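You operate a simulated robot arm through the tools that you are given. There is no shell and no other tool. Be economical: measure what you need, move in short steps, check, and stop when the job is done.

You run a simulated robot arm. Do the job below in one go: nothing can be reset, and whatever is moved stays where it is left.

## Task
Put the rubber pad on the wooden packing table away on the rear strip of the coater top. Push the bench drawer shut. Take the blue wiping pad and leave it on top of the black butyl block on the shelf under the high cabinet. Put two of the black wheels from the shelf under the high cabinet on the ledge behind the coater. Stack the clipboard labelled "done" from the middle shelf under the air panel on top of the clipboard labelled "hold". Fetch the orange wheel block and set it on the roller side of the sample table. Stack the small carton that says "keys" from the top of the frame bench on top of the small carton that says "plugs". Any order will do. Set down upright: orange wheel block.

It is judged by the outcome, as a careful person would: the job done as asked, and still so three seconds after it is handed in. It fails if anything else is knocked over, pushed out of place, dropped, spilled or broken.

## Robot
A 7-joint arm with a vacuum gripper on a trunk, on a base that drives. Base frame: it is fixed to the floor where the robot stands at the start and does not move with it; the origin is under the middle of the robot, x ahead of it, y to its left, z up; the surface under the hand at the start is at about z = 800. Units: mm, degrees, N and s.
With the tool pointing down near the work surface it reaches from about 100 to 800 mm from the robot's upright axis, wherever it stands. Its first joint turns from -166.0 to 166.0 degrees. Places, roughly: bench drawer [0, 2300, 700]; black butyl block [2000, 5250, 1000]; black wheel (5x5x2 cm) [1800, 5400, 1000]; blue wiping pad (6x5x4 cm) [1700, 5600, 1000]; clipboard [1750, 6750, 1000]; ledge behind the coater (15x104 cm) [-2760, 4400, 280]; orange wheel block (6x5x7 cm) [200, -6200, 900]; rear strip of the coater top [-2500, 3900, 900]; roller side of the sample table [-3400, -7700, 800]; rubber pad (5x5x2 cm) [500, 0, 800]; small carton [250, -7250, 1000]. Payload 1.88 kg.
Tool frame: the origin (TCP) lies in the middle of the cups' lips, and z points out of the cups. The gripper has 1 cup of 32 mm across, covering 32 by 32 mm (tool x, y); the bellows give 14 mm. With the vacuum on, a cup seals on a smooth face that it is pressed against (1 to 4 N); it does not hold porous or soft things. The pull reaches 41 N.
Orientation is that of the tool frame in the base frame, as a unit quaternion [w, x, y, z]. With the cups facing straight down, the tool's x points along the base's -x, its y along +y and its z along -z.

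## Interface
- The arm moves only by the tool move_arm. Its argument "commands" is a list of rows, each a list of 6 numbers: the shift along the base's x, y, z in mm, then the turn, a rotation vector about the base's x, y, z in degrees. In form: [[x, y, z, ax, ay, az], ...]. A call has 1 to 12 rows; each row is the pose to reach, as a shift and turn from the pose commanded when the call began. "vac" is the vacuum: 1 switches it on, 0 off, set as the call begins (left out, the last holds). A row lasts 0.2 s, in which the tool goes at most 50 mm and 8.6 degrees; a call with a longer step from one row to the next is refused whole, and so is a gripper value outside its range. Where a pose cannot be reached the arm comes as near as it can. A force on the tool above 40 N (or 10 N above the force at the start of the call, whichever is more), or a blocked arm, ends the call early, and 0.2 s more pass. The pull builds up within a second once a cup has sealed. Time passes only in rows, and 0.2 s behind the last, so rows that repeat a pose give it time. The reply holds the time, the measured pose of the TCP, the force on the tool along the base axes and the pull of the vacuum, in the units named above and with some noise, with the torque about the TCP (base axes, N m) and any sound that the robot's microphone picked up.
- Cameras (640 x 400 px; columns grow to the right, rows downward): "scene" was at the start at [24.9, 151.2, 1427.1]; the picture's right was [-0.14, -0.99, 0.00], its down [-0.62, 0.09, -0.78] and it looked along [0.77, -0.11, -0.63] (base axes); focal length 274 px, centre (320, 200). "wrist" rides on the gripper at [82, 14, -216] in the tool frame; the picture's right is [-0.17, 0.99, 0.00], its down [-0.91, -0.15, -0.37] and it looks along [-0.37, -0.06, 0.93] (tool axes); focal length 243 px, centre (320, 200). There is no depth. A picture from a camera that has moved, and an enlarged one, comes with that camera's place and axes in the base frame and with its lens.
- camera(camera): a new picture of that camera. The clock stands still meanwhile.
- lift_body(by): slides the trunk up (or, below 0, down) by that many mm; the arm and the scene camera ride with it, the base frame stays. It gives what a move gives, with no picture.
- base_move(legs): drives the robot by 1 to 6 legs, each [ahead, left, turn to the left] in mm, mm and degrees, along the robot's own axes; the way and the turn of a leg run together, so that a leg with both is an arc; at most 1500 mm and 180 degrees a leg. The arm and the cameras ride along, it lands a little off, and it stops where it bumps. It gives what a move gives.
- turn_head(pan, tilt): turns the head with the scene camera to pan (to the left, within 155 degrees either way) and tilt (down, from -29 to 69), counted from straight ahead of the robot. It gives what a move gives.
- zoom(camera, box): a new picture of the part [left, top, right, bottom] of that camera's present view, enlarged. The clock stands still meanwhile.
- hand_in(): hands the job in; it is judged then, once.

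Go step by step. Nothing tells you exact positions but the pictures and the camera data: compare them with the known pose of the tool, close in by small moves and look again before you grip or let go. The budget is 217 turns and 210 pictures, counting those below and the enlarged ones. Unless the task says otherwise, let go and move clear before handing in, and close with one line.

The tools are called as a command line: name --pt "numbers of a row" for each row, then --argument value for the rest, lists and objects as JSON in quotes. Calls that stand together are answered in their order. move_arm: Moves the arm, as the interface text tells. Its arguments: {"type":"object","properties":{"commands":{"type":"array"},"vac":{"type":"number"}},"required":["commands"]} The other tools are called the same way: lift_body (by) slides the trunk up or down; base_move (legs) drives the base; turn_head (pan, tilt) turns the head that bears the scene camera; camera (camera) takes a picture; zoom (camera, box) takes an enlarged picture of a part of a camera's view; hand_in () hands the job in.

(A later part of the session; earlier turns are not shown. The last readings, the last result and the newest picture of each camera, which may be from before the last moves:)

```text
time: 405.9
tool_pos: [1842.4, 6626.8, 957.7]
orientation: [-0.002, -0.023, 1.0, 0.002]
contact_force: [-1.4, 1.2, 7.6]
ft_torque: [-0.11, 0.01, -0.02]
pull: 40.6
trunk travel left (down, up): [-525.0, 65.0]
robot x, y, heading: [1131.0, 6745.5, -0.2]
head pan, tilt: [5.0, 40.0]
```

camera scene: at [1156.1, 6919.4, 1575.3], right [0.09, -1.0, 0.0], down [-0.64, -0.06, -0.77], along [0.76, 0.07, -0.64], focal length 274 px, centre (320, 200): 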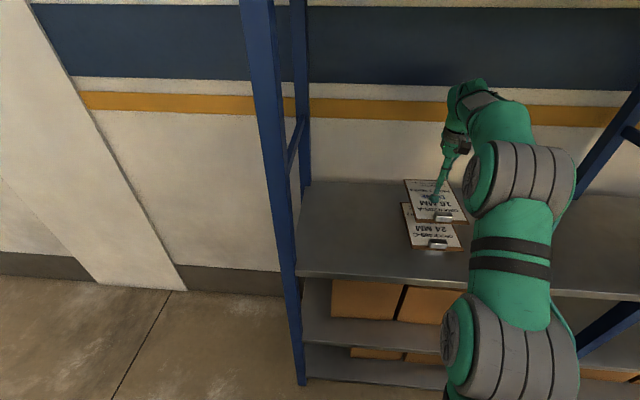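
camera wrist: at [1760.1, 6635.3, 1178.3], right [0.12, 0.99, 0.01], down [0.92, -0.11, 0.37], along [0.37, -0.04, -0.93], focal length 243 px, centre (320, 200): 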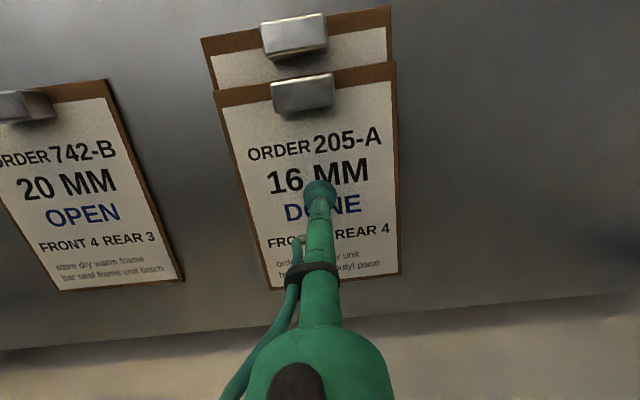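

Contact at 7.6 N. I'll release and rise.

move_arm --pt "0 0 0 0 0 0" --pt "0 0 0 0 0 0" --pt "0 0 0 0 0 0" --pt "0 0 0 0 0 0" --vac 0

move_arm --pt "0 0 6 0 0 0" --pt "0 0 25 0 0 0" --pt "0 0 60 0 0 0" --pt "-30 10 90 0 0 0" --pt "-70 20 100 0 0 0" --pt "-115 30 100 0 0 0" --pt "-160 40 100 0 0 0" --pt "-205 50 100 0 0 0" --pt "-250 60 100 0 0 0" --pt "-295 70 100 0 0 0" --pt "-335 75 100 0 0 0"

camera --camera "scene"

zoom --camera "scene" --box '[360, 160, 520, 260]'

```text
time: 406.9
tool_pos: [1841.7, 6626.3, 955.3]
orientation: [-0.004, -0.022, 1.0, 0.004]
contact_force: [-0.7, 0.2, -0.3]
ft_torque: [0.0, 0.01, -0.01]
pull: 0.1
trunk travel left (down, up): [-525.0, 65.0]
robot x, y, heading: [1134.0, 6747.7, -0.1]
head pan, tilt: [5.0, 40.0]
```

```text
time: 409.3
tool_pos: [1505.6, 6704.3, 1056.0]
orientation: [-0.004, -0.023, 1.0, 0.003]
contact_force: [0.4, 1.0, -1.0]
ft_torque: [0.02, 0.04, 0.03]
pull: 0.0
trunk travel left (down, up): [-525.0, 65.0]
robot x, y, heading: [1133.9, 6746.5, -0.4]
head pan, tilt: [5.0, 40.0]
```

```text
116 pictures are left
camera scene: at [1155.9, 6919.8, 1575.2], right [0.09, -1.0, 0.0], down [-0.64, -0.06, -0.77], along [0.76, 0.07, -0.64], focal length 274 px, centre (320, 200)
```

scene: 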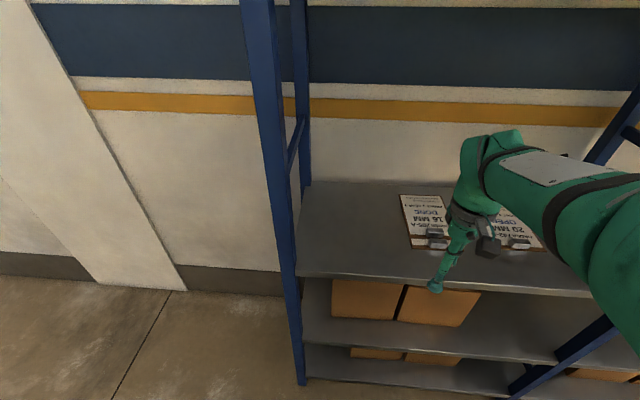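

```text
4.00 times, centred on (440, 210) of scene
camera zoom: at [1155.9, 6919.8, 1575.2], right [0.09, -1.0, 0.0], down [-0.64, -0.06, -0.77], along [0.76, 0.07, -0.64], focal length 1098 px, centre (-160, 160)
```

zoom: 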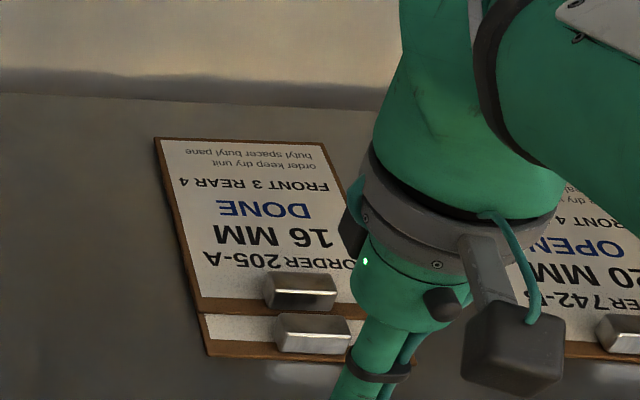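

DONE is stacked flat on HOLD. Now the south tasks, so I'll drive out of the corridor and turn.

base_move --legs '[[-15, -700, 0.4], [0, -760, 0], [-1400, -150, 0], [-280, 0, -90]]'

lift_body --by -150

```text
time: 427.1
tool_pos: [-469.5, 4966.9, 1055.4]
orientation: [0.0, 0.697, 0.717, 0.005]
contact_force: [0.6, 0.9, 0.1]
ft_torque: [0.01, 0.0, 0.0]
pull: 0.0
trunk travel left (down, up): [-525.0, 65.0]
robot x, y, heading: [-420.4, 5341.9, -91.1]
head pan, tilt: [5.0, 40.0]
cut short: leg 4
```

```text
time: 428.9
tool_pos: [-469.9, 4967.7, 906.5]
orientation: [0.0, 0.696, 0.718, 0.005]
contact_force: [0.0, 0.0, 1.0]
ft_torque: [0.01, -0.01, 0.03]
pull: 0.0
trunk travel left (down, up): [-375.0, 215.0]
robot x, y, heading: [-420.6, 5344.5, -91.0]
head pan, tilt: [5.0, 40.0]
```

base_move --legs '[[600, -130, 1], [1450, 0, 0], [1450, 0, 0]]'

turn_head --pan 0 --tilt 15

camera --camera "scene"

```text
time: 445.9
tool_pos: [-431.9, 1472.4, 906.3]
orientation: [0.0, 0.672, 0.74, 0.005]
contact_force: [0.1, -0.4, -0.1]
ft_torque: [0.03, 0.02, 0.04]
pull: 0.0
trunk travel left (down, up): [-375.0, 215.0]
robot x, y, heading: [-399.2, 1854.5, -87.4]
head pan, tilt: [5.0, 40.0]
```

```text
time: 446.8
tool_pos: [-430.9, 1472.2, 906.0]
orientation: [0.0, 0.672, 0.74, 0.005]
contact_force: [0.5, -0.7, 0.5]
ft_torque: [0.01, 0.01, 0.01]
pull: 0.0
trunk travel left (down, up): [-375.0, 215.0]
robot x, y, heading: [-401.6, 1853.5, -87.4]
head pan, tilt: [0.0, 15.0]
```

```text
114 pictures are left
camera scene: at [-239.2, 1823.5, 1464.7], right [-1.0, -0.05, 0.0], down [-0.01, 0.26, -0.97], along [0.05, -0.96, -0.26], focal length 274 px, centre (320, 200)
```

scene: 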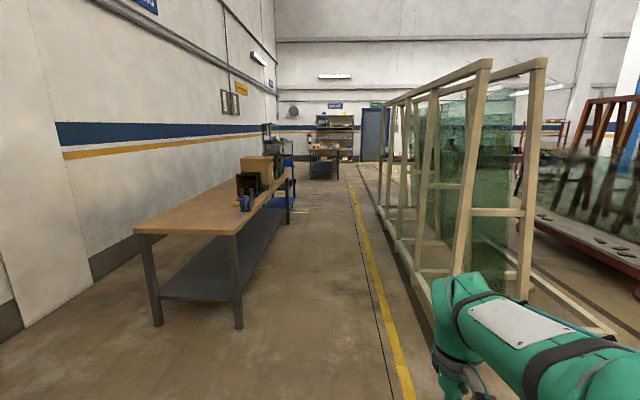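

The aisle between the table and the glass rack is clear, centred near x≈-300. I'll continue south, correcting the heading.

base_move --legs '[[1400, 0, -2.6], [1400, 0, 0]]'

base_move --legs '[[1400, 0, 0]]'

camera --camera "scene"

```text
time: 460.4
tool_pos: [-412.7, -1345.1, 905.1]
orientation: [0.0, 0.688, 0.726, 0.005]
contact_force: [-0.1, 0.1, -0.6]
ft_torque: [0.0, 0.0, 0.0]
pull: 0.2
trunk travel left (down, up): [-375.0, 215.0]
robot x, y, heading: [-367.5, -968.0, -89.6]
head pan, tilt: [0.0, 15.0]
```

```text
time: 467.3
tool_pos: [-433.6, -2720.6, 906.2]
orientation: [0.0, 0.698, 0.716, 0.005]
contact_force: [-0.4, 0.1, 0.3]
ft_torque: [-0.01, 0.02, -0.03]
pull: 0.0
trunk travel left (down, up): [-375.0, 215.0]
robot x, y, heading: [-377.1, -2346.7, -91.2]
head pan, tilt: [0.0, 15.0]
```

```text
113 pictures are left
camera scene: at [-217.3, -2383.8, 1464.8], right [-1.0, 0.02, 0.0], down [0.01, 0.26, -0.97], along [-0.02, -0.97, -0.26], focal length 274 px, centre (320, 200)
```

scene: 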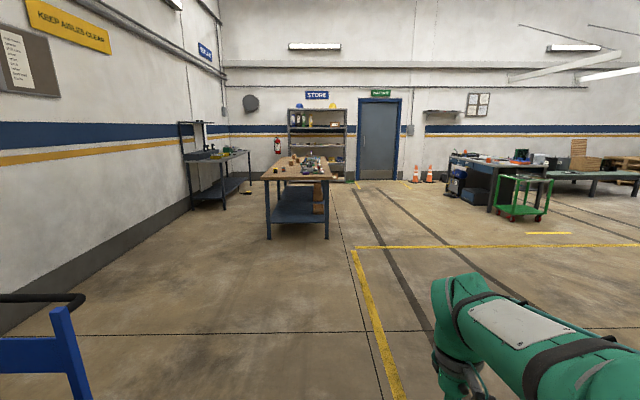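

zoom --camera "scene" --box '[170, 80, 370, 205]'

zoom --camera "scene" --box '[420, 100, 640, 237]'

```text
3.20 times, centred on (270, 142) of scene
camera zoom: at [-217.3, -2383.8, 1464.8], right [-1.0, 0.02, 0.0], down [0.01, 0.26, -0.97], along [-0.02, -0.97, -0.26], focal length 878 px, centre (480, 384)
```

zoom: 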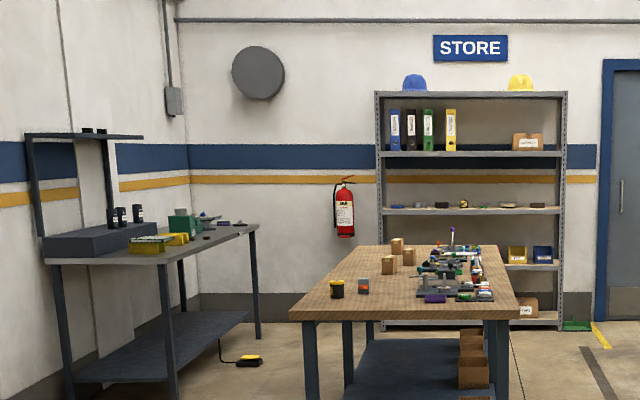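

```text
2.91 times, centred on (530, 168) of scene
camera zoom: at [-217.3, -2383.8, 1464.8], right [-1.0, 0.02, 0.0], down [0.01, 0.26, -0.97], along [-0.02, -0.97, -0.26], focal length 798 px, centre (-291, 292)
```

zoom: 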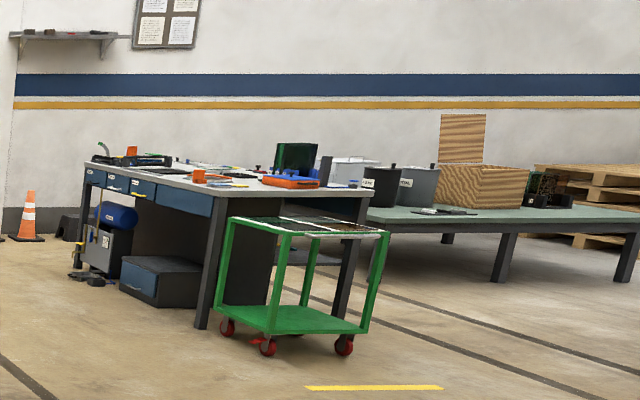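

The wooden bench is the frame bench, at x -390…410, y -5850…-7700. I'll approach its east corridor, checking as I go.

base_move --legs '[[1400, 100, 1.2], [1100, 450, 0]]'

lift_body --by 200

turn_head --pan 10 --tilt 25

camera --camera "scene"

zoom --camera "scene" --box '[320, 80, 520, 205]'

```text
time: 479.9
tool_pos: [129.3, -5216.6, 906.1]
orientation: [0.0, 0.687, 0.727, 0.005]
contact_force: [-0.3, 0.0, 0.0]
ft_torque: [0.0, 0.0, 0.02]
pull: 0.1
trunk travel left (down, up): [-375.0, 215.0]
robot x, y, heading: [166.2, -4840.9, -89.8]
head pan, tilt: [0.0, 15.0]
```

```text
time: 482.1
tool_pos: [129.7, -5216.7, 1106.3]
orientation: [-0.001, 0.687, 0.727, 0.006]
contact_force: [0.3, -0.7, 0.0]
ft_torque: [-0.01, 0.01, 0.01]
pull: 0.0
trunk travel left (down, up): [-575.0, 15.0]
robot x, y, heading: [171.4, -4842.2, -89.5]
head pan, tilt: [0.0, 15.0]
```

```text
time: 482.8
tool_pos: [130.1, -5217.3, 1106.6]
orientation: [0.0, 0.688, 0.726, 0.005]
contact_force: [0.0, -0.4, 0.0]
ft_torque: [-0.01, 0.03, 0.0]
pull: 0.0
trunk travel left (down, up): [-575.0, 15.0]
robot x, y, heading: [171.3, -4838.7, -89.5]
head pan, tilt: [10.0, 25.0]
```

```text
110 pictures are left
camera scene: at [350.6, -4870.4, 1648.6], right [-0.98, -0.18, 0.0], down [-0.08, 0.42, -0.91], along [0.16, -0.89, -0.42], focal length 274 px, centre (320, 200)
```

scene: 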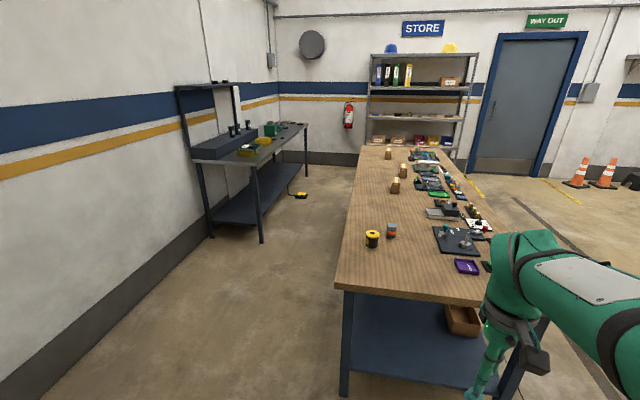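

```text
3.20 times, centred on (420, 142) of scene
camera zoom: at [350.6, -4870.4, 1648.6], right [-0.98, -0.18, 0.0], down [-0.08, 0.42, -0.91], along [0.16, -0.89, -0.42], focal length 878 px, centre (0, 384)
```

zoom: 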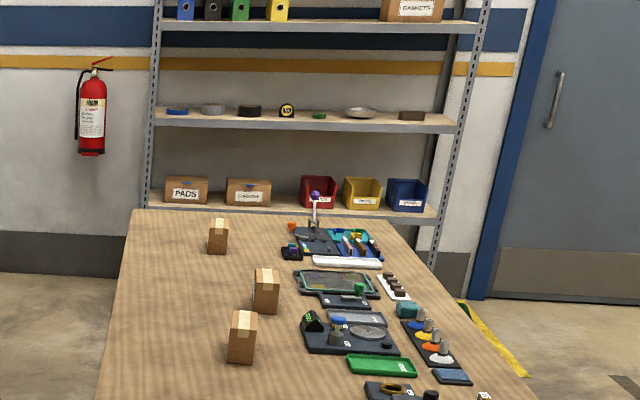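

I see three small cartons and the orange block at about [215, -6075]. I'll enter the east corridor facing the bench (heading 180).

base_move --legs '[[300, 720, 0], [0, 0, -90.5], [0, 880, 0]]'

turn_head --pan 10 --tilt 40

camera --camera "scene"

camera --camera "wrist"

```text
time: 495.2
tool_pos: [523.2, -5975.9, 1105.3]
orientation: [0.003, 1.0, 0.022, 0.004]
contact_force: [0.2, 0.1, 0.3]
ft_torque: [-0.03, 0.01, -0.01]
pull: 0.1
trunk travel left (down, up): [-575.0, 15.0]
robot x, y, heading: [897.3, -6023.8, 179.5]
head pan, tilt: [10.0, 25.0]
```

```text
time: 495.9
tool_pos: [523.9, -5975.8, 1105.6]
orientation: [0.004, 1.0, 0.022, 0.004]
contact_force: [0.4, 0.2, 0.3]
ft_torque: [0.01, -0.03, 0.0]
pull: 0.1
trunk travel left (down, up): [-575.0, 15.0]
robot x, y, heading: [897.7, -6021.3, 179.4]
head pan, tilt: [10.0, 40.0]
```

```text
108 pictures are left
camera scene: at [872.9, -6201.2, 1625.3], right [-0.17, 0.99, 0.0], down [0.63, 0.11, -0.77], along [-0.76, -0.13, -0.64], focal length 274 px, centre (320, 200)
```

scene: 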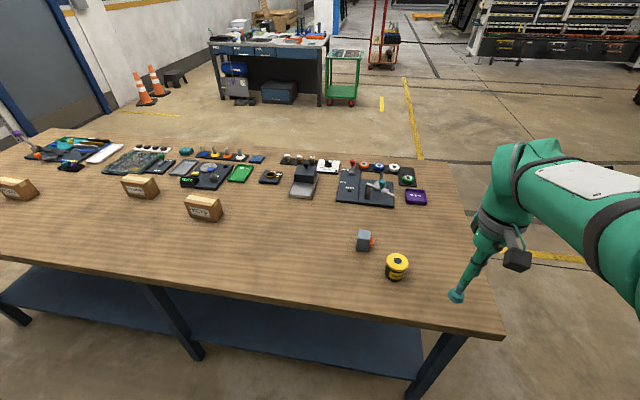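

```text
107 pictures are left
camera wrist: at [603.5, -5985.6, 1323.4], right [-0.12, -0.99, 0.01], down [-0.92, 0.12, 0.37], along [-0.37, 0.04, -0.93], focal length 243 px, centre (320, 200)
```

wrist: 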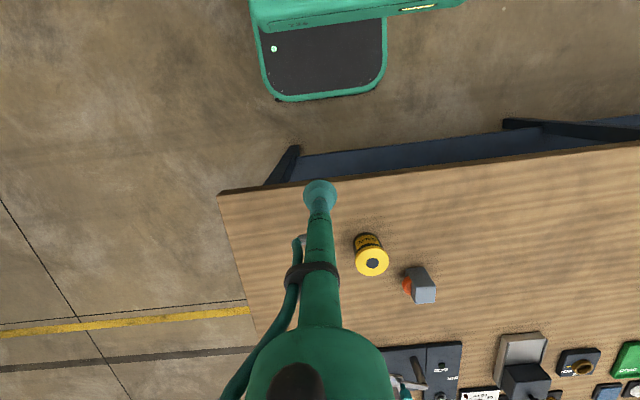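

zoom --camera "scene" --box '[0, 150, 240, 300]'

zoom --camera "scene" --box '[320, 210, 440, 285]'

zoom --camera "scene" --box '[190, 0, 430, 150]'

```text
2.67 times, centred on (120, 225) of scene
camera zoom: at [872.9, -6201.2, 1625.3], right [-0.17, 0.99, 0.0], down [0.63, 0.11, -0.77], along [-0.76, -0.13, -0.64], focal length 732 px, centre (853, 133)
```

zoom: 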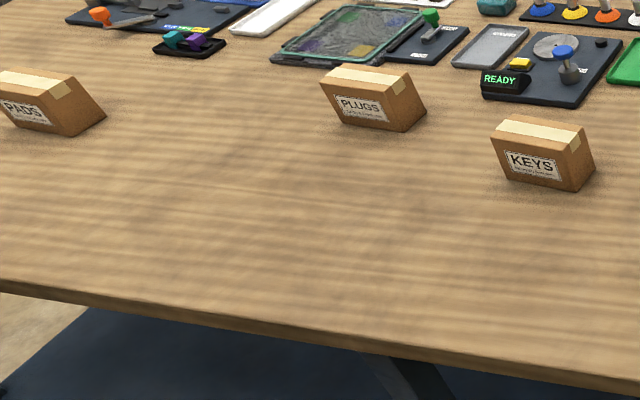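

```text
5.33 times, centred on (380, 248) of scene
camera zoom: at [872.9, -6201.2, 1625.3], right [-0.17, 0.99, 0.0], down [0.63, 0.11, -0.77], along [-0.76, -0.13, -0.64], focal length 1463 px, centre (0, -53)
```

zoom: 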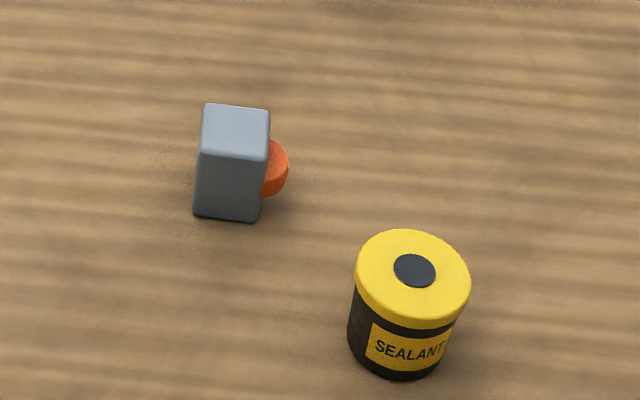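

```text
2.67 times, centred on (310, 75) of scene
camera zoom: at [872.9, -6201.2, 1625.3], right [-0.17, 0.99, 0.0], down [0.63, 0.11, -0.77], along [-0.76, -0.13, -0.64], focal length 732 px, centre (347, 533)
```

zoom: 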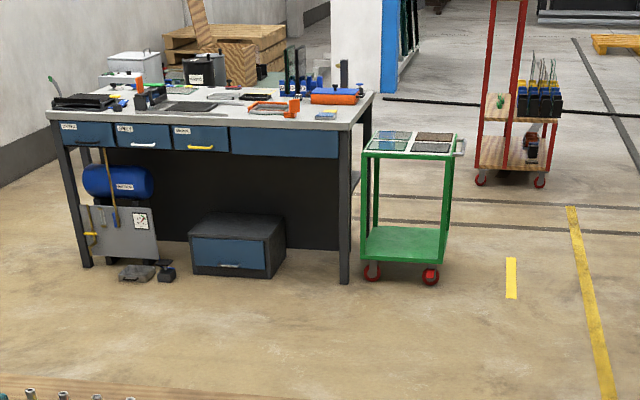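

KEYS is the nearest carton and PLUGS the middle one. I'll do the cartons first by strafing along the bench.

base_move --legs '[[0, 880, 0.6], [75, 0, 0]]'

camera --camera "scene"

camera --camera "wrist"

```text
time: 501.2
tool_pos: [441.7, -6847.4, 1106.1]
orientation: [0.003, 1.0, 0.019, 0.002]
contact_force: [-0.4, 0.5, 0.8]
ft_torque: [0.01, 0.0, 0.0]
pull: 0.1
trunk travel left (down, up): [-575.0, 15.0]
robot x, y, heading: [818.5, -6895.9, 179.1]
head pan, tilt: [10.0, 40.0]
```

```text
103 pictures are left
camera scene: at [790.4, -7073.6, 1625.2], right [-0.16, 0.99, 0.0], down [0.63, 0.11, -0.77], along [-0.76, -0.13, -0.64], focal length 274 px, centre (320, 200)
```

scene: 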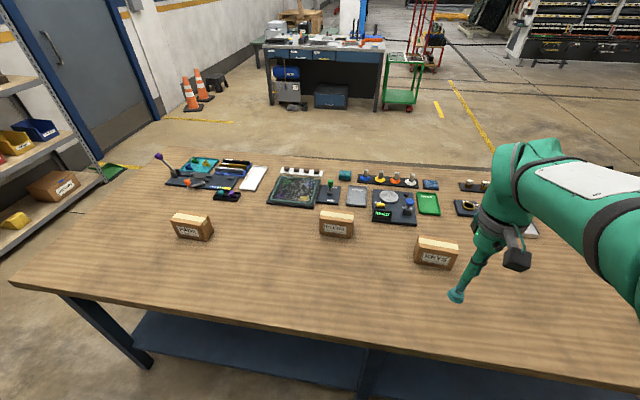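

```text
102 pictures are left
camera wrist: at [521.9, -6856.8, 1323.2], right [-0.13, -0.99, 0.01], down [-0.92, 0.12, 0.37], along [-0.36, 0.04, -0.93], focal length 243 px, centre (320, 200)
```

wrist: 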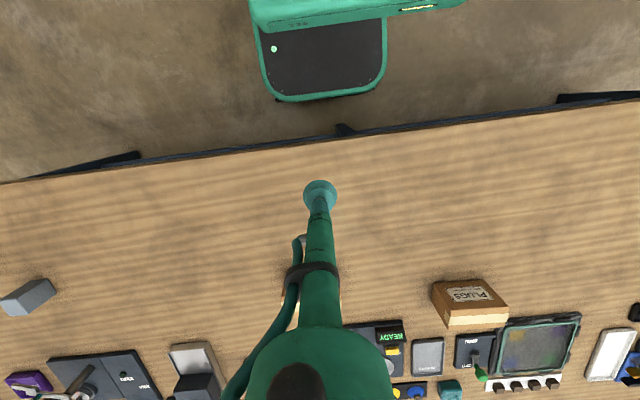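

KEYS is at about [131, -6790] and PLUGS at [50, -7136], tops at z≈929. I'll move slightly closer and left to reach both.

base_move --legs '[[50, 110, 0.9]]'

move_arm --pt "-35 20 -10 0 0 0" --pt "-75 45 -20 0 0 0" --pt "-115 70 -30 0 0 0" --pt "-150 95 -40 0 0 0" --pt "-185 120 -45 0 0 0" --pt "-220 145 -50 0 0 0" --pt "-240 160 -60 0 0 0" --pt "-240 160 -60 0 0 0"

camera --camera "wrist"

camera --camera "scene"

```text
time: 502.4
tool_pos: [390.3, -6965.7, 1106.2]
orientation: [0.002, 1.0, 0.029, 0.004]
contact_force: [-0.2, -0.5, 0.2]
ft_torque: [0.0, -0.04, 0.01]
pull: 0.1
trunk travel left (down, up): [-575.0, 15.0]
robot x, y, heading: [763.4, -7005.6, -179.4]
head pan, tilt: [10.0, 40.0]
```

```text
time: 504.2
tool_pos: [148.4, -6806.9, 1046.0]
orientation: [0.003, 1.0, 0.029, 0.004]
contact_force: [-0.5, 0.3, -0.8]
ft_torque: [0.02, 0.03, -0.02]
pull: 0.0
trunk travel left (down, up): [-575.0, 15.0]
robot x, y, heading: [766.0, -7002.1, -179.3]
head pan, tilt: [10.0, 40.0]
```

```text
101 pictures are left
camera wrist: at [230.8, -6815.3, 1263.7], right [-0.11, -0.99, 0.01], down [-0.92, 0.1, 0.37], along [-0.37, 0.04, -0.93], focal length 243 px, centre (320, 200)
```

wrist: 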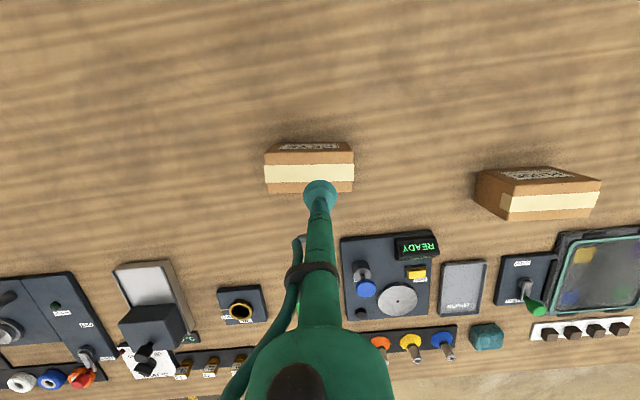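

```text
100 pictures are left
camera scene: at [744.8, -7185.4, 1625.3], right [-0.18, 0.98, 0.0], down [0.63, 0.12, -0.77], along [-0.75, -0.14, -0.64], focal length 274 px, centre (320, 200)
```

scene: 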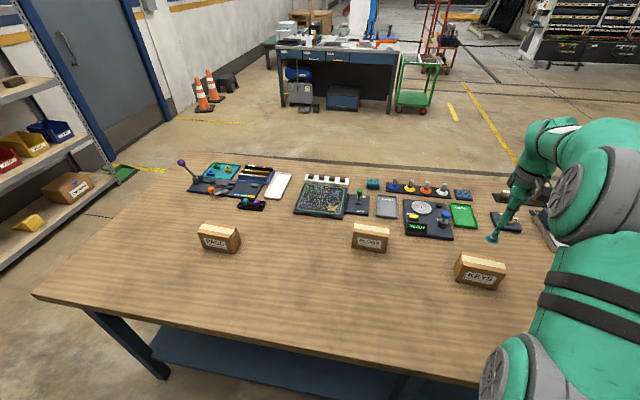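

KEYS' top centre is at [138, -6789, ~928]. I'll descend onto it.

move_arm --pt "-10 18 -40 0 0 0" --pt "-10 18 -80 0 0 0" --pt "-10 18 -100 0 0 0" --pt "-10 18 -108 0 0 0" --pt "-10 18 -113 0 0 0" --pt "-10 18 -113 0 0 0" --vac 1

camera --camera "wrist"

```text
time: 505.6
tool_pos: [142.0, -6789.4, 936.3]
orientation: [0.001, 1.0, 0.028, 0.001]
contact_force: [7.1, -4.0, 31.0]
ft_torque: [0.05, 0.13, -0.16]
pull: 40.9
trunk travel left (down, up): [-575.0, 15.0]
robot x, y, heading: [767.6, -7004.9, -179.4]
head pan, tilt: [10.0, 40.0]
```

```text
99 pictures are left
camera wrist: at [224.9, -6798.7, 1152.9], right [-0.11, -0.99, 0.0], down [-0.92, 0.1, 0.37], along [-0.37, 0.04, -0.93], focal length 243 px, centre (320, 200)
```

wrist: 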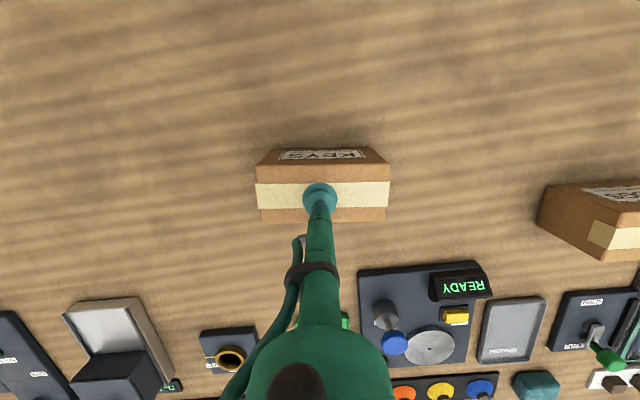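

Sealed. I'll lift and carry it towards PLUGS.

move_arm --pt "0 0 30 0 0 0" --pt "0 0 75 0 0 0" --pt "0 0 120 0 0 0" --pt "0 0 160 0 0 0" --pt "0 -45 170 0 0 0" --pt "0 -92 170 0 0 0" --pt "0 -140 170 0 0 0" --pt "0 -188 170 0 0 0" --pt "0 -230 170 0 0 0"

camera --camera "wrist"

camera --camera "scene"

```text
time: 507.6
tool_pos: [141.1, -7019.5, 1102.2]
orientation: [0.004, 1.0, 0.028, 0.003]
contact_force: [0.7, 0.1, -2.3]
ft_torque: [0.02, 0.04, -0.02]
pull: 40.4
trunk travel left (down, up): [-575.0, 15.0]
robot x, y, heading: [764.7, -7005.6, -179.3]
head pan, tilt: [10.0, 40.0]
```

```text
98 pictures are left
camera wrist: at [223.2, -7028.8, 1319.0], right [-0.11, -0.99, 0.01], down [-0.92, 0.1, 0.37], along [-0.37, 0.04, -0.93], focal length 243 px, centre (320, 200)
```

wrist: 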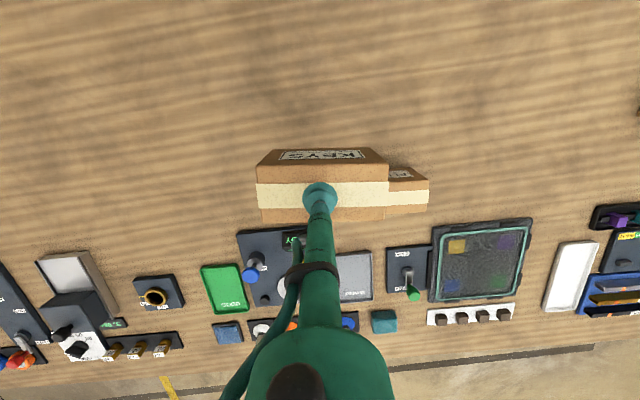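

```text
97 pictures are left
camera scene: at [744.8, -7185.7, 1625.2], right [-0.18, 0.98, 0.0], down [0.63, 0.12, -0.77], along [-0.75, -0.14, -0.64], focal length 274 px, centre (320, 200)
```

scene: 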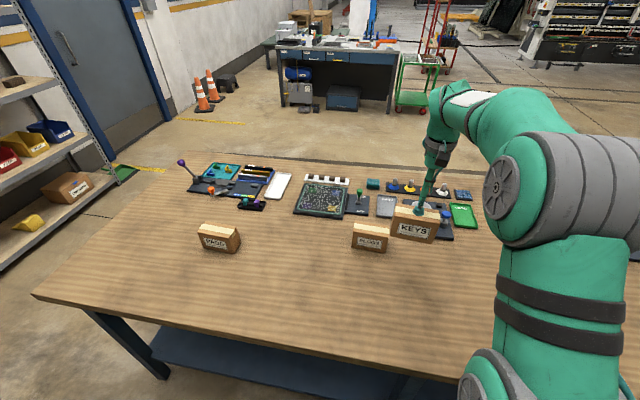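

zoom --camera "scene" --box '[330, 180, 490, 280]'

```text
4.00 times, centred on (410, 230) of scene
camera zoom: at [744.8, -7185.7, 1625.2], right [-0.18, 0.98, 0.0], down [0.63, 0.12, -0.77], along [-0.75, -0.14, -0.64], focal length 1098 px, centre (-40, 80)
```

zoom: 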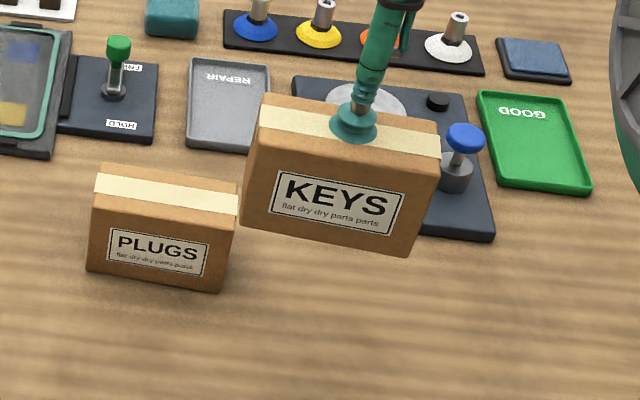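

PLUGS' top centre is at [47, -7132], and KEYS needs about +5° of turn to match. I'll move above it.

move_arm --pt "-25 -30 0 0 0 1.5" --pt "-50 -60 0 0 0 3" --pt "-75 -90 0 0 0 4" --pt "-88 -108.5 -15 0 0 5" --pt "-88 -108.5 -50 0 0 5" --pt "-88 -108.5 -70 0 0 5" --pt "-88 -108.5 -70 0 0 5"

camera --camera "wrist"

zoom --camera "scene" --box '[300, 180, 460, 280]'

```text
time: 509.2
tool_pos: [53.5, -7125.5, 1034.3]
orientation: [0.004, 0.997, 0.073, 0.004]
contact_force: [0.3, -0.3, -2.4]
ft_torque: [0.02, 0.0, 0.06]
pull: 41.2
trunk travel left (down, up): [-575.0, 15.0]
robot x, y, heading: [763.9, -7005.7, -179.4]
head pan, tilt: [10.0, 40.0]
```

```text
95 pictures are left
camera wrist: at [135.0, -7127.3, 1250.6], right [-0.02, -1.0, 0.01], down [-0.93, 0.02, 0.37], along [-0.37, 0.0, -0.93], focal length 243 px, centre (320, 200)
```

wrist: 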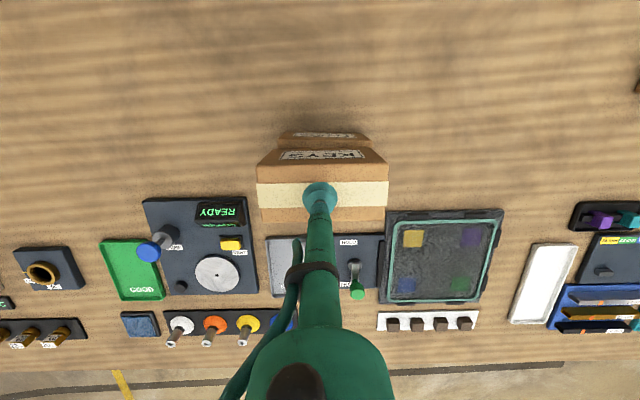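

```text
4.00 times, centred on (380, 230) of scene
camera zoom: at [744.9, -7185.6, 1625.2], right [-0.18, 0.98, 0.0], down [0.63, 0.12, -0.77], along [-0.75, -0.14, -0.64], focal length 1098 px, centre (80, 80)
```

zoom: 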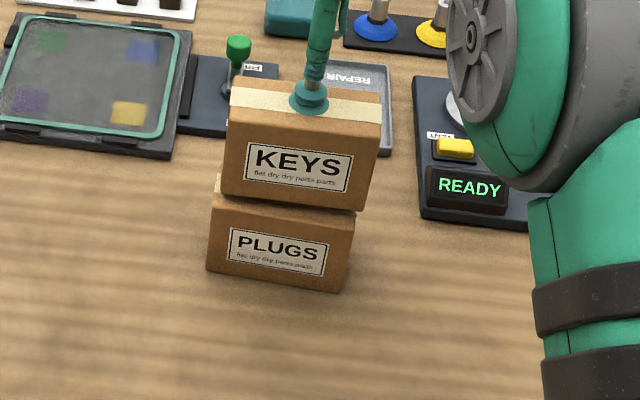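

move_arm --pt "0 0 -10 0 0 0" --pt "0 0 -20 0 0 0" --pt "0 0 -20 0 0 0"

zoom --camera "scene" --box '[320, 190, 420, 270]'

zoom --camera "wrist" --box '[240, 110, 400, 230]'

```text
time: 510.1
tool_pos: [52.7, -7125.6, 1019.0]
orientation: [0.003, 0.997, 0.072, -0.002]
contact_force: [0.4, -0.6, 32.0]
ft_torque: [0.07, 0.07, -0.08]
pull: 40.6
trunk travel left (down, up): [-575.0, 15.0]
robot x, y, heading: [767.6, -7005.3, -179.4]
head pan, tilt: [10.0, 40.0]
```

```text
5.00 times, centred on (370, 230) of scene
camera zoom: at [748.0, -7185.2, 1625.7], right [-0.18, 0.98, 0.0], down [0.63, 0.12, -0.77], along [-0.75, -0.14, -0.64], focal length 1372 px, centre (70, 50)
```

zoom: 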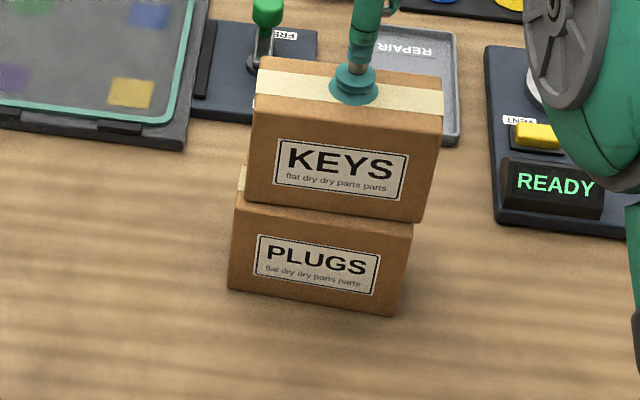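

```text
3.33 times, centred on (320, 170) of wrist
camera zoom: at [136.5, -7127.0, 1235.6], right [-0.02, -1.0, 0.01], down [-0.93, 0.02, 0.38], along [-0.38, 0.0, -0.93], focal length 809 px, centre (320, 300)
```

zoom: 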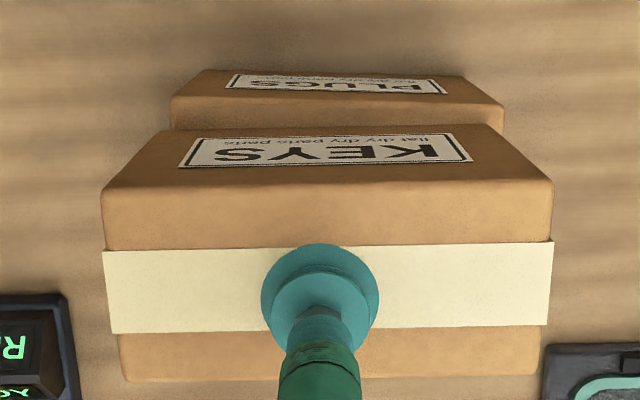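

It has touched down but sits about 8 mm back and 5 mm sideways. I'll lift slightly, correct and set it again.

move_arm --pt "0 0 10 0 0 0" --pt "0 0 25 0 0 0" --pt "8 -5 25 0 0 0" --pt "8 -5 16 0 0 0" --pt "8 -5 16 0 0 0"

zoom --camera "scene" --box '[320, 190, 420, 270]'

zoom --camera "wrist" --box '[240, 110, 400, 230]'

```text
time: 511.2
tool_pos: [61.0, -7130.6, 1029.0]
orientation: [0.003, 0.997, 0.072, 0.004]
contact_force: [-0.1, 0.4, -2.8]
ft_torque: [0.02, 0.03, -0.03]
pull: 41.1
trunk travel left (down, up): [-575.0, 15.0]
robot x, y, heading: [765.6, -7003.6, -179.5]
head pan, tilt: [10.0, 40.0]
```

```text
5.00 times, centred on (370, 230) of scene
camera zoom: at [744.9, -7185.5, 1625.2], right [-0.18, 0.98, 0.0], down [0.63, 0.12, -0.77], along [-0.75, -0.14, -0.64], focal length 1372 px, centre (70, 50)
```

zoom: 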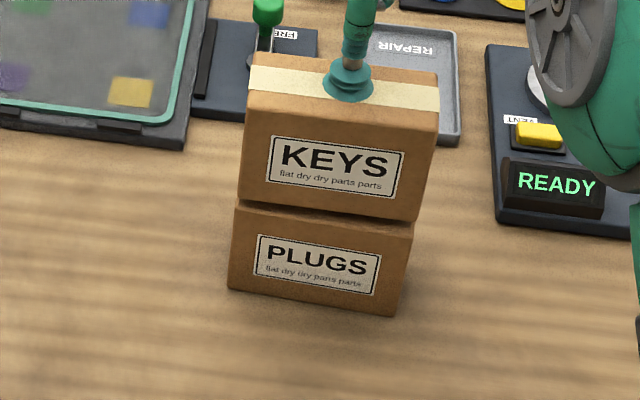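

```text
3.33 times, centred on (320, 170) of wrist
camera zoom: at [142.3, -7132.1, 1246.0], right [-0.02, -1.0, 0.0], down [-0.93, 0.02, 0.37], along [-0.37, 0.0, -0.93], focal length 809 px, centre (320, 300)
```

zoom: 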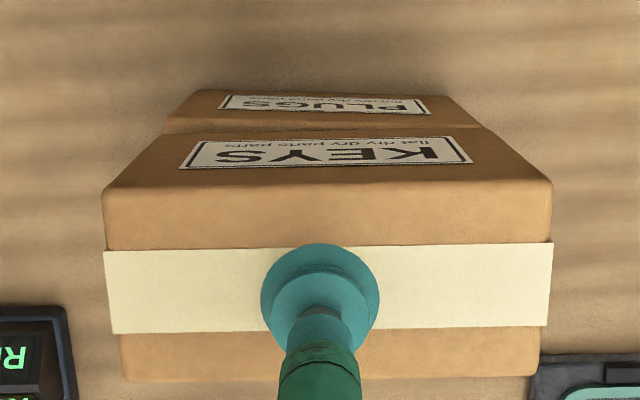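

Aligned. I'll lower gently.

move_arm --pt "0 0 -3 0 0 0" --pt "0 0 -6 0 0 0" --pt "0 0 -6 0 0 0"

move_arm --pt "0 0 -1 0 0 0" --pt "0 0 -3 0 0 0" --pt "0 0 -3 0 0 0"

```text
time: 512.0
tool_pos: [60.7, -7130.6, 1022.6]
orientation: [0.003, 0.997, 0.072, 0.004]
contact_force: [0.2, -0.2, -1.9]
ft_torque: [0.01, 0.0, -0.04]
pull: 40.9
trunk travel left (down, up): [-575.0, 15.0]
robot x, y, heading: [766.1, -7004.5, -179.5]
head pan, tilt: [10.0, 40.0]
```

```text
time: 512.9
tool_pos: [60.5, -7130.9, 1020.8]
orientation: [0.004, 0.997, 0.072, 0.003]
contact_force: [-1.1, -2.0, 1.6]
ft_torque: [0.11, -0.04, 0.01]
pull: 40.4
trunk travel left (down, up): [-575.0, 15.0]
robot x, y, heading: [769.9, -7007.0, -179.3]
head pan, tilt: [10.0, 40.0]
```

move_arm --pt "0 0 -1 0 0 0" --pt "0 0 -2 0 0 0" --pt "0 0 -2 0 0 0"

move_arm --pt "0 0 0 0 0 0" --pt "0 0 0 0 0 0" --pt "0 0 0 0 0 0" --pt "0 0 0 0 0 0" --vac 0

move_arm --pt "0 0 6 0 0 0" --pt "0 0 25 0 0 0" --pt "0 0 60 0 0 0" --pt "20 15 90 0 0 0" --pt "55 35 100 0 0 0" --pt "95 55 100 0 0 0" --pt "135 75 100 0 0 0" --pt "175 95 100 0 0 0" --pt "215 115 100 0 0 0" --pt "255 135 100 0 0 0" --pt "295 150 100 0 0 0" --pt "330 160 100 0 0 0"

zoom --camera "scene" --box '[320, 190, 420, 270]'

```text
time: 513.6
tool_pos: [60.3, -7129.6, 1020.3]
orientation: [0.003, 0.997, 0.072, 0.002]
contact_force: [0.1, -0.8, 12.8]
ft_torque: [0.05, -0.13, -0.02]
pull: 40.7
trunk travel left (down, up): [-575.0, 15.0]
robot x, y, heading: [765.4, -7009.3, -179.5]
head pan, tilt: [10.0, 40.0]
```

```text
time: 514.6
tool_pos: [61.2, -7130.6, 1018.3]
orientation: [0.004, 0.997, 0.073, 0.004]
contact_force: [-0.6, -0.7, 5.1]
ft_torque: [0.02, -0.02, 0.0]
pull: 0.0
trunk travel left (down, up): [-575.0, 15.0]
robot x, y, heading: [768.5, -7007.1, -179.3]
head pan, tilt: [10.0, 40.0]
```

```text
time: 517.2
tool_pos: [391.5, -6971.1, 1116.8]
orientation: [0.004, 0.997, 0.073, 0.004]
contact_force: [-0.4, -0.4, 0.3]
ft_torque: [0.0, -0.04, 0.01]
pull: 0.0
trunk travel left (down, up): [-575.0, 15.0]
robot x, y, heading: [768.9, -7008.4, -179.6]
head pan, tilt: [10.0, 40.0]
```

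```text
5.00 times, centred on (370, 230) of scene
camera zoom: at [745.3, -7185.6, 1625.2], right [-0.18, 0.98, 0.0], down [0.63, 0.12, -0.77], along [-0.75, -0.14, -0.64], focal length 1372 px, centre (70, 50)
```

zoom: 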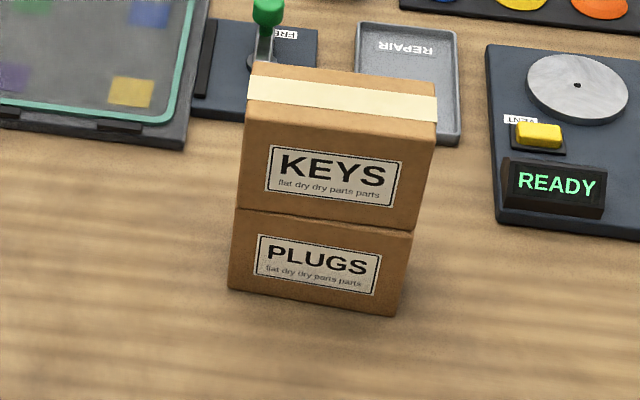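

The cartons are stacked squarely. Now the orange wheel block, so I'll strafe back north along the bench.

base_move --legs '[[-40, -830, -0.5]]'

camera --camera "wrist"

camera --camera "scene"

```text
time: 521.7
tool_pos: [424.0, -6142.5, 1117.7]
orientation: [0.003, 0.998, 0.07, 0.004]
contact_force: [0.0, 0.6, 0.0]
ft_torque: [0.0, 0.0, -0.03]
pull: 0.0
trunk travel left (down, up): [-575.0, 15.0]
robot x, y, heading: [798.1, -6181.8, -179.7]
head pan, tilt: [10.0, 40.0]
```

```text
88 pictures are left
camera wrist: at [506.1, -6143.5, 1334.9], right [-0.03, -1.0, 0.01], down [-0.93, 0.03, 0.37], along [-0.37, 0.01, -0.93], focal length 243 px, centre (320, 200)
```

wrist: 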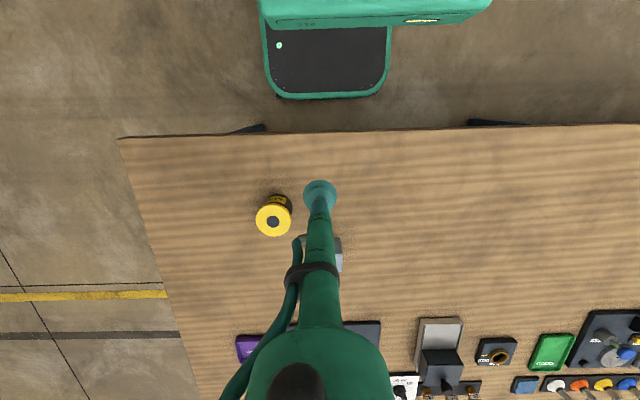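

```text
87 pictures are left
camera scene: at [777.7, -6358.1, 1625.2], right [-0.18, 0.98, 0.0], down [0.63, 0.11, -0.77], along [-0.75, -0.14, -0.64], focal length 274 px, centre (320, 200)
```

scene: 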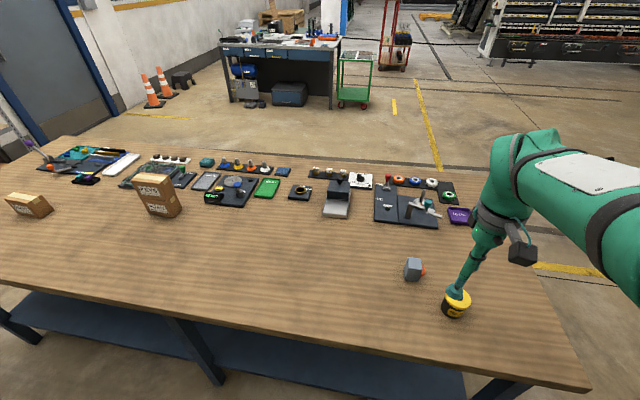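

move_arm --pt "-40 -4 -15 0 0 0" --pt "-85 -8 -30 0 0 0" --pt "-130 -12 -45 0 0 0" --pt "-175 -16 -60 0 0 0" --pt "-215 -20 -80 0 0 0" --pt "-215 -20 -100 0 0 0" --pt "-215 -20 -100 0 0 0"

camera --camera "wrist"

zoom --camera "scene" --box '[370, 220, 490, 320]'

```text
time: 523.3
tool_pos: [211.5, -6161.7, 1017.8]
orientation: [0.003, 0.998, 0.069, 0.004]
contact_force: [-0.4, 0.0, -0.7]
ft_torque: [-0.02, 0.01, 0.02]
pull: 0.1
trunk travel left (down, up): [-575.0, 15.0]
robot x, y, heading: [801.7, -6178.3, -179.6]
head pan, tilt: [10.0, 40.0]
```

```text
86 pictures are left
camera wrist: at [292.3, -6163.2, 1235.7], right [-0.03, -1.0, 0.0], down [-0.93, 0.03, 0.37], along [-0.37, 0.01, -0.93], focal length 243 px, centre (320, 200)
```

wrist: 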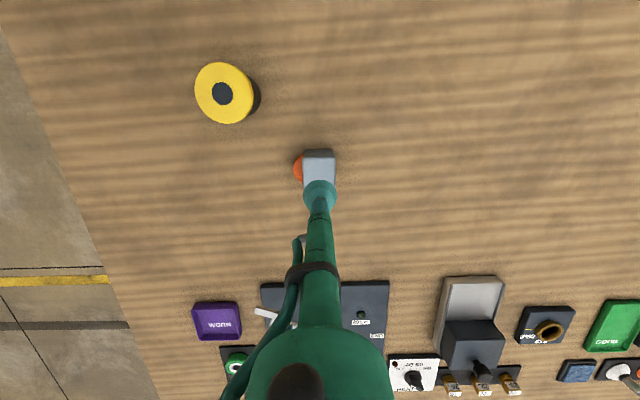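

```text
4.00 times, centred on (430, 270) of scene
camera zoom: at [777.9, -6358.2, 1625.2], right [-0.18, 0.98, 0.0], down [0.63, 0.11, -0.77], along [-0.75, -0.14, -0.64], focal length 1098 px, centre (-120, -80)
```

zoom: 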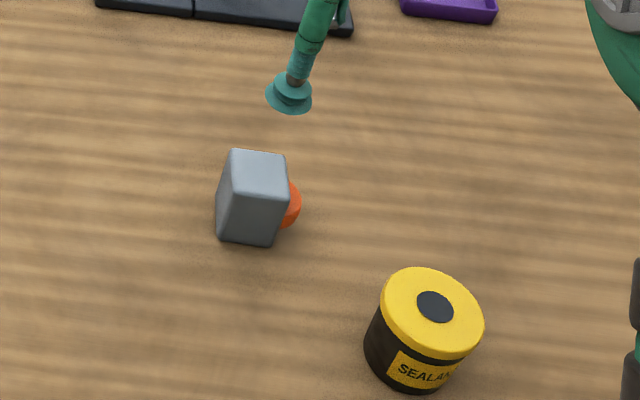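

Aligned over the grey top. I'll descend.

move_arm --pt "-3 -2 -40 0 0 0" --pt "-3 -2 -75 0 0 0" --pt "-3 -2 -84 0 0 0" --pt "-3 -2 -88 0 0 0" --pt "-3 -2 -88 0 0 0" --vac 1

```text
time: 524.5
tool_pos: [207.8, -6163.9, 928.3]
orientation: [0.003, 0.998, 0.07, 0.003]
contact_force: [0.4, 0.1, 0.1]
ft_torque: [-0.01, -0.01, 0.03]
pull: 40.7
trunk travel left (down, up): [-575.0, 15.0]
robot x, y, heading: [800.0, -6178.2, -179.8]
head pan, tilt: [10.0, 40.0]
```

Sealed. I'll lift and retract, then look at the sample table.

move_arm --pt "0 0 20 0 0 0" --pt "0 0 65 0 0 0" --pt "0 0 110 0 0 0" --pt "0 0 155 0 0 0" --pt "30 3 185 0 0 0" --pt "75 6 190 0 0 0" --pt "120 10 190 0 0 0" --pt "165 14 190 0 0 0" --pt "205 18 190 0 0 0" --pt "217 21 190 0 0 0"

camera --camera "wrist"

turn_head --pan 15 --tilt 12

zoom --camera "scene" --box '[240, 120, 480, 270]'

```text
time: 526.7
tool_pos: [423.1, -6141.5, 1119.9]
orientation: [0.003, 0.998, 0.068, 0.004]
contact_force: [0.2, 0.5, -1.0]
ft_torque: [-0.02, 0.03, 0.02]
pull: 40.8
trunk travel left (down, up): [-575.0, 15.0]
robot x, y, heading: [800.5, -6176.9, -179.8]
head pan, tilt: [10.0, 40.0]
```

```text
84 pictures are left
camera wrist: at [504.8, -6143.9, 1336.7], right [-0.03, -1.0, 0.01], down [-0.93, 0.03, 0.37], along [-0.37, 0.01, -0.93], focal length 243 px, centre (320, 200)
```

wrist: 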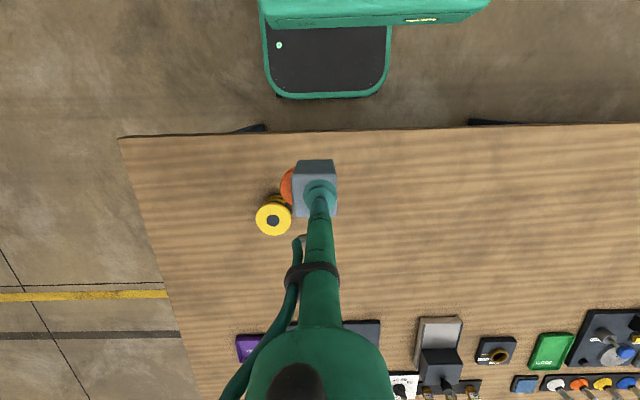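

```text
time: 527.6
tool_pos: [421.8, -6142.3, 1119.0]
orientation: [0.003, 0.998, 0.069, 0.004]
contact_force: [-0.3, -0.4, -0.8]
ft_torque: [-0.02, 0.0, -0.01]
pull: 41.0
trunk travel left (down, up): [-575.0, 15.0]
robot x, y, heading: [800.5, -6179.3, -179.9]
head pan, tilt: [15.0, 12.0]
```

```text
2.67 times, centred on (360, 195) of scene
camera zoom: at [771.5, -6367.6, 1669.6], right [-0.26, 0.96, 0.0], down [0.2, 0.05, -0.98], along [-0.94, -0.26, -0.21], focal length 732 px, centre (213, 213)
```

zoom: 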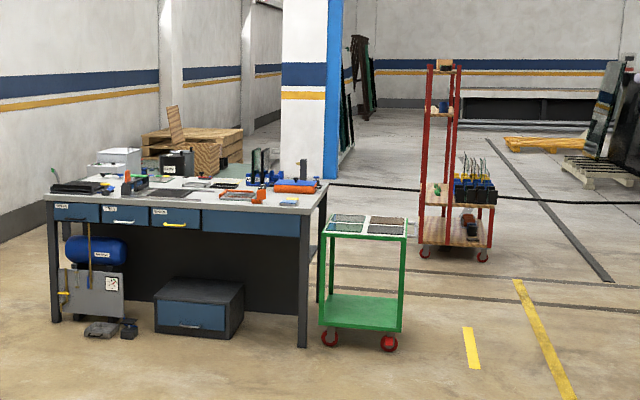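

The desk with drawers is the sample table, east edge x≈-3250, y -6950…-8560. I'll drive round to it with the block and look at its top.

base_move --legs '[[-30, -1080, 0], [1400, 0, 0], [1400, 200, 0]]'

turn_head --pan 35 --tilt 20

camera --camera "scene"

```text
time: 546.3
tool_pos: [-2342.5, -5274.6, 1119.4]
orientation: [0.004, 0.997, 0.077, 0.004]
contact_force: [-0.2, 1.2, -0.9]
ft_torque: [-0.01, -0.03, -0.01]
pull: 40.6
trunk travel left (down, up): [-575.0, 15.0]
robot x, y, heading: [-1961.6, -5307.7, -179.0]
head pan, tilt: [15.0, 12.0]
```

```text
time: 547.2
tool_pos: [-2341.9, -5274.4, 1120.0]
orientation: [0.003, 0.997, 0.077, 0.004]
contact_force: [-0.1, -0.3, -1.1]
ft_torque: [0.0, -0.01, 0.02]
pull: 40.7
trunk travel left (down, up): [-575.0, 15.0]
robot x, y, heading: [-1962.1, -5302.9, -179.0]
head pan, tilt: [35.0, 20.0]
```

```text
82 pictures are left
camera scene: at [-1976.1, -5523.8, 1656.7], right [-0.59, 0.81, 0.0], down [0.28, 0.2, -0.94], along [-0.76, -0.55, -0.34], focal length 274 px, centre (320, 200)
```

scene: 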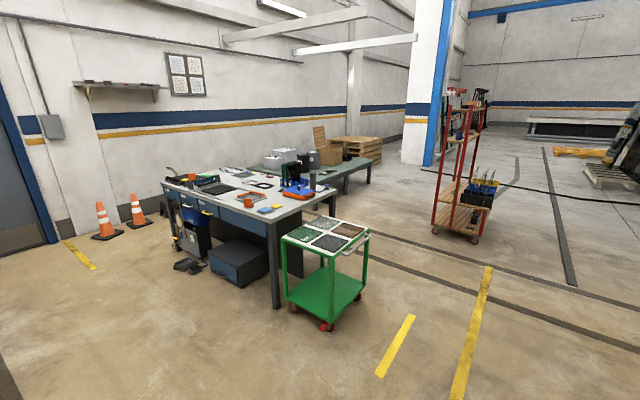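

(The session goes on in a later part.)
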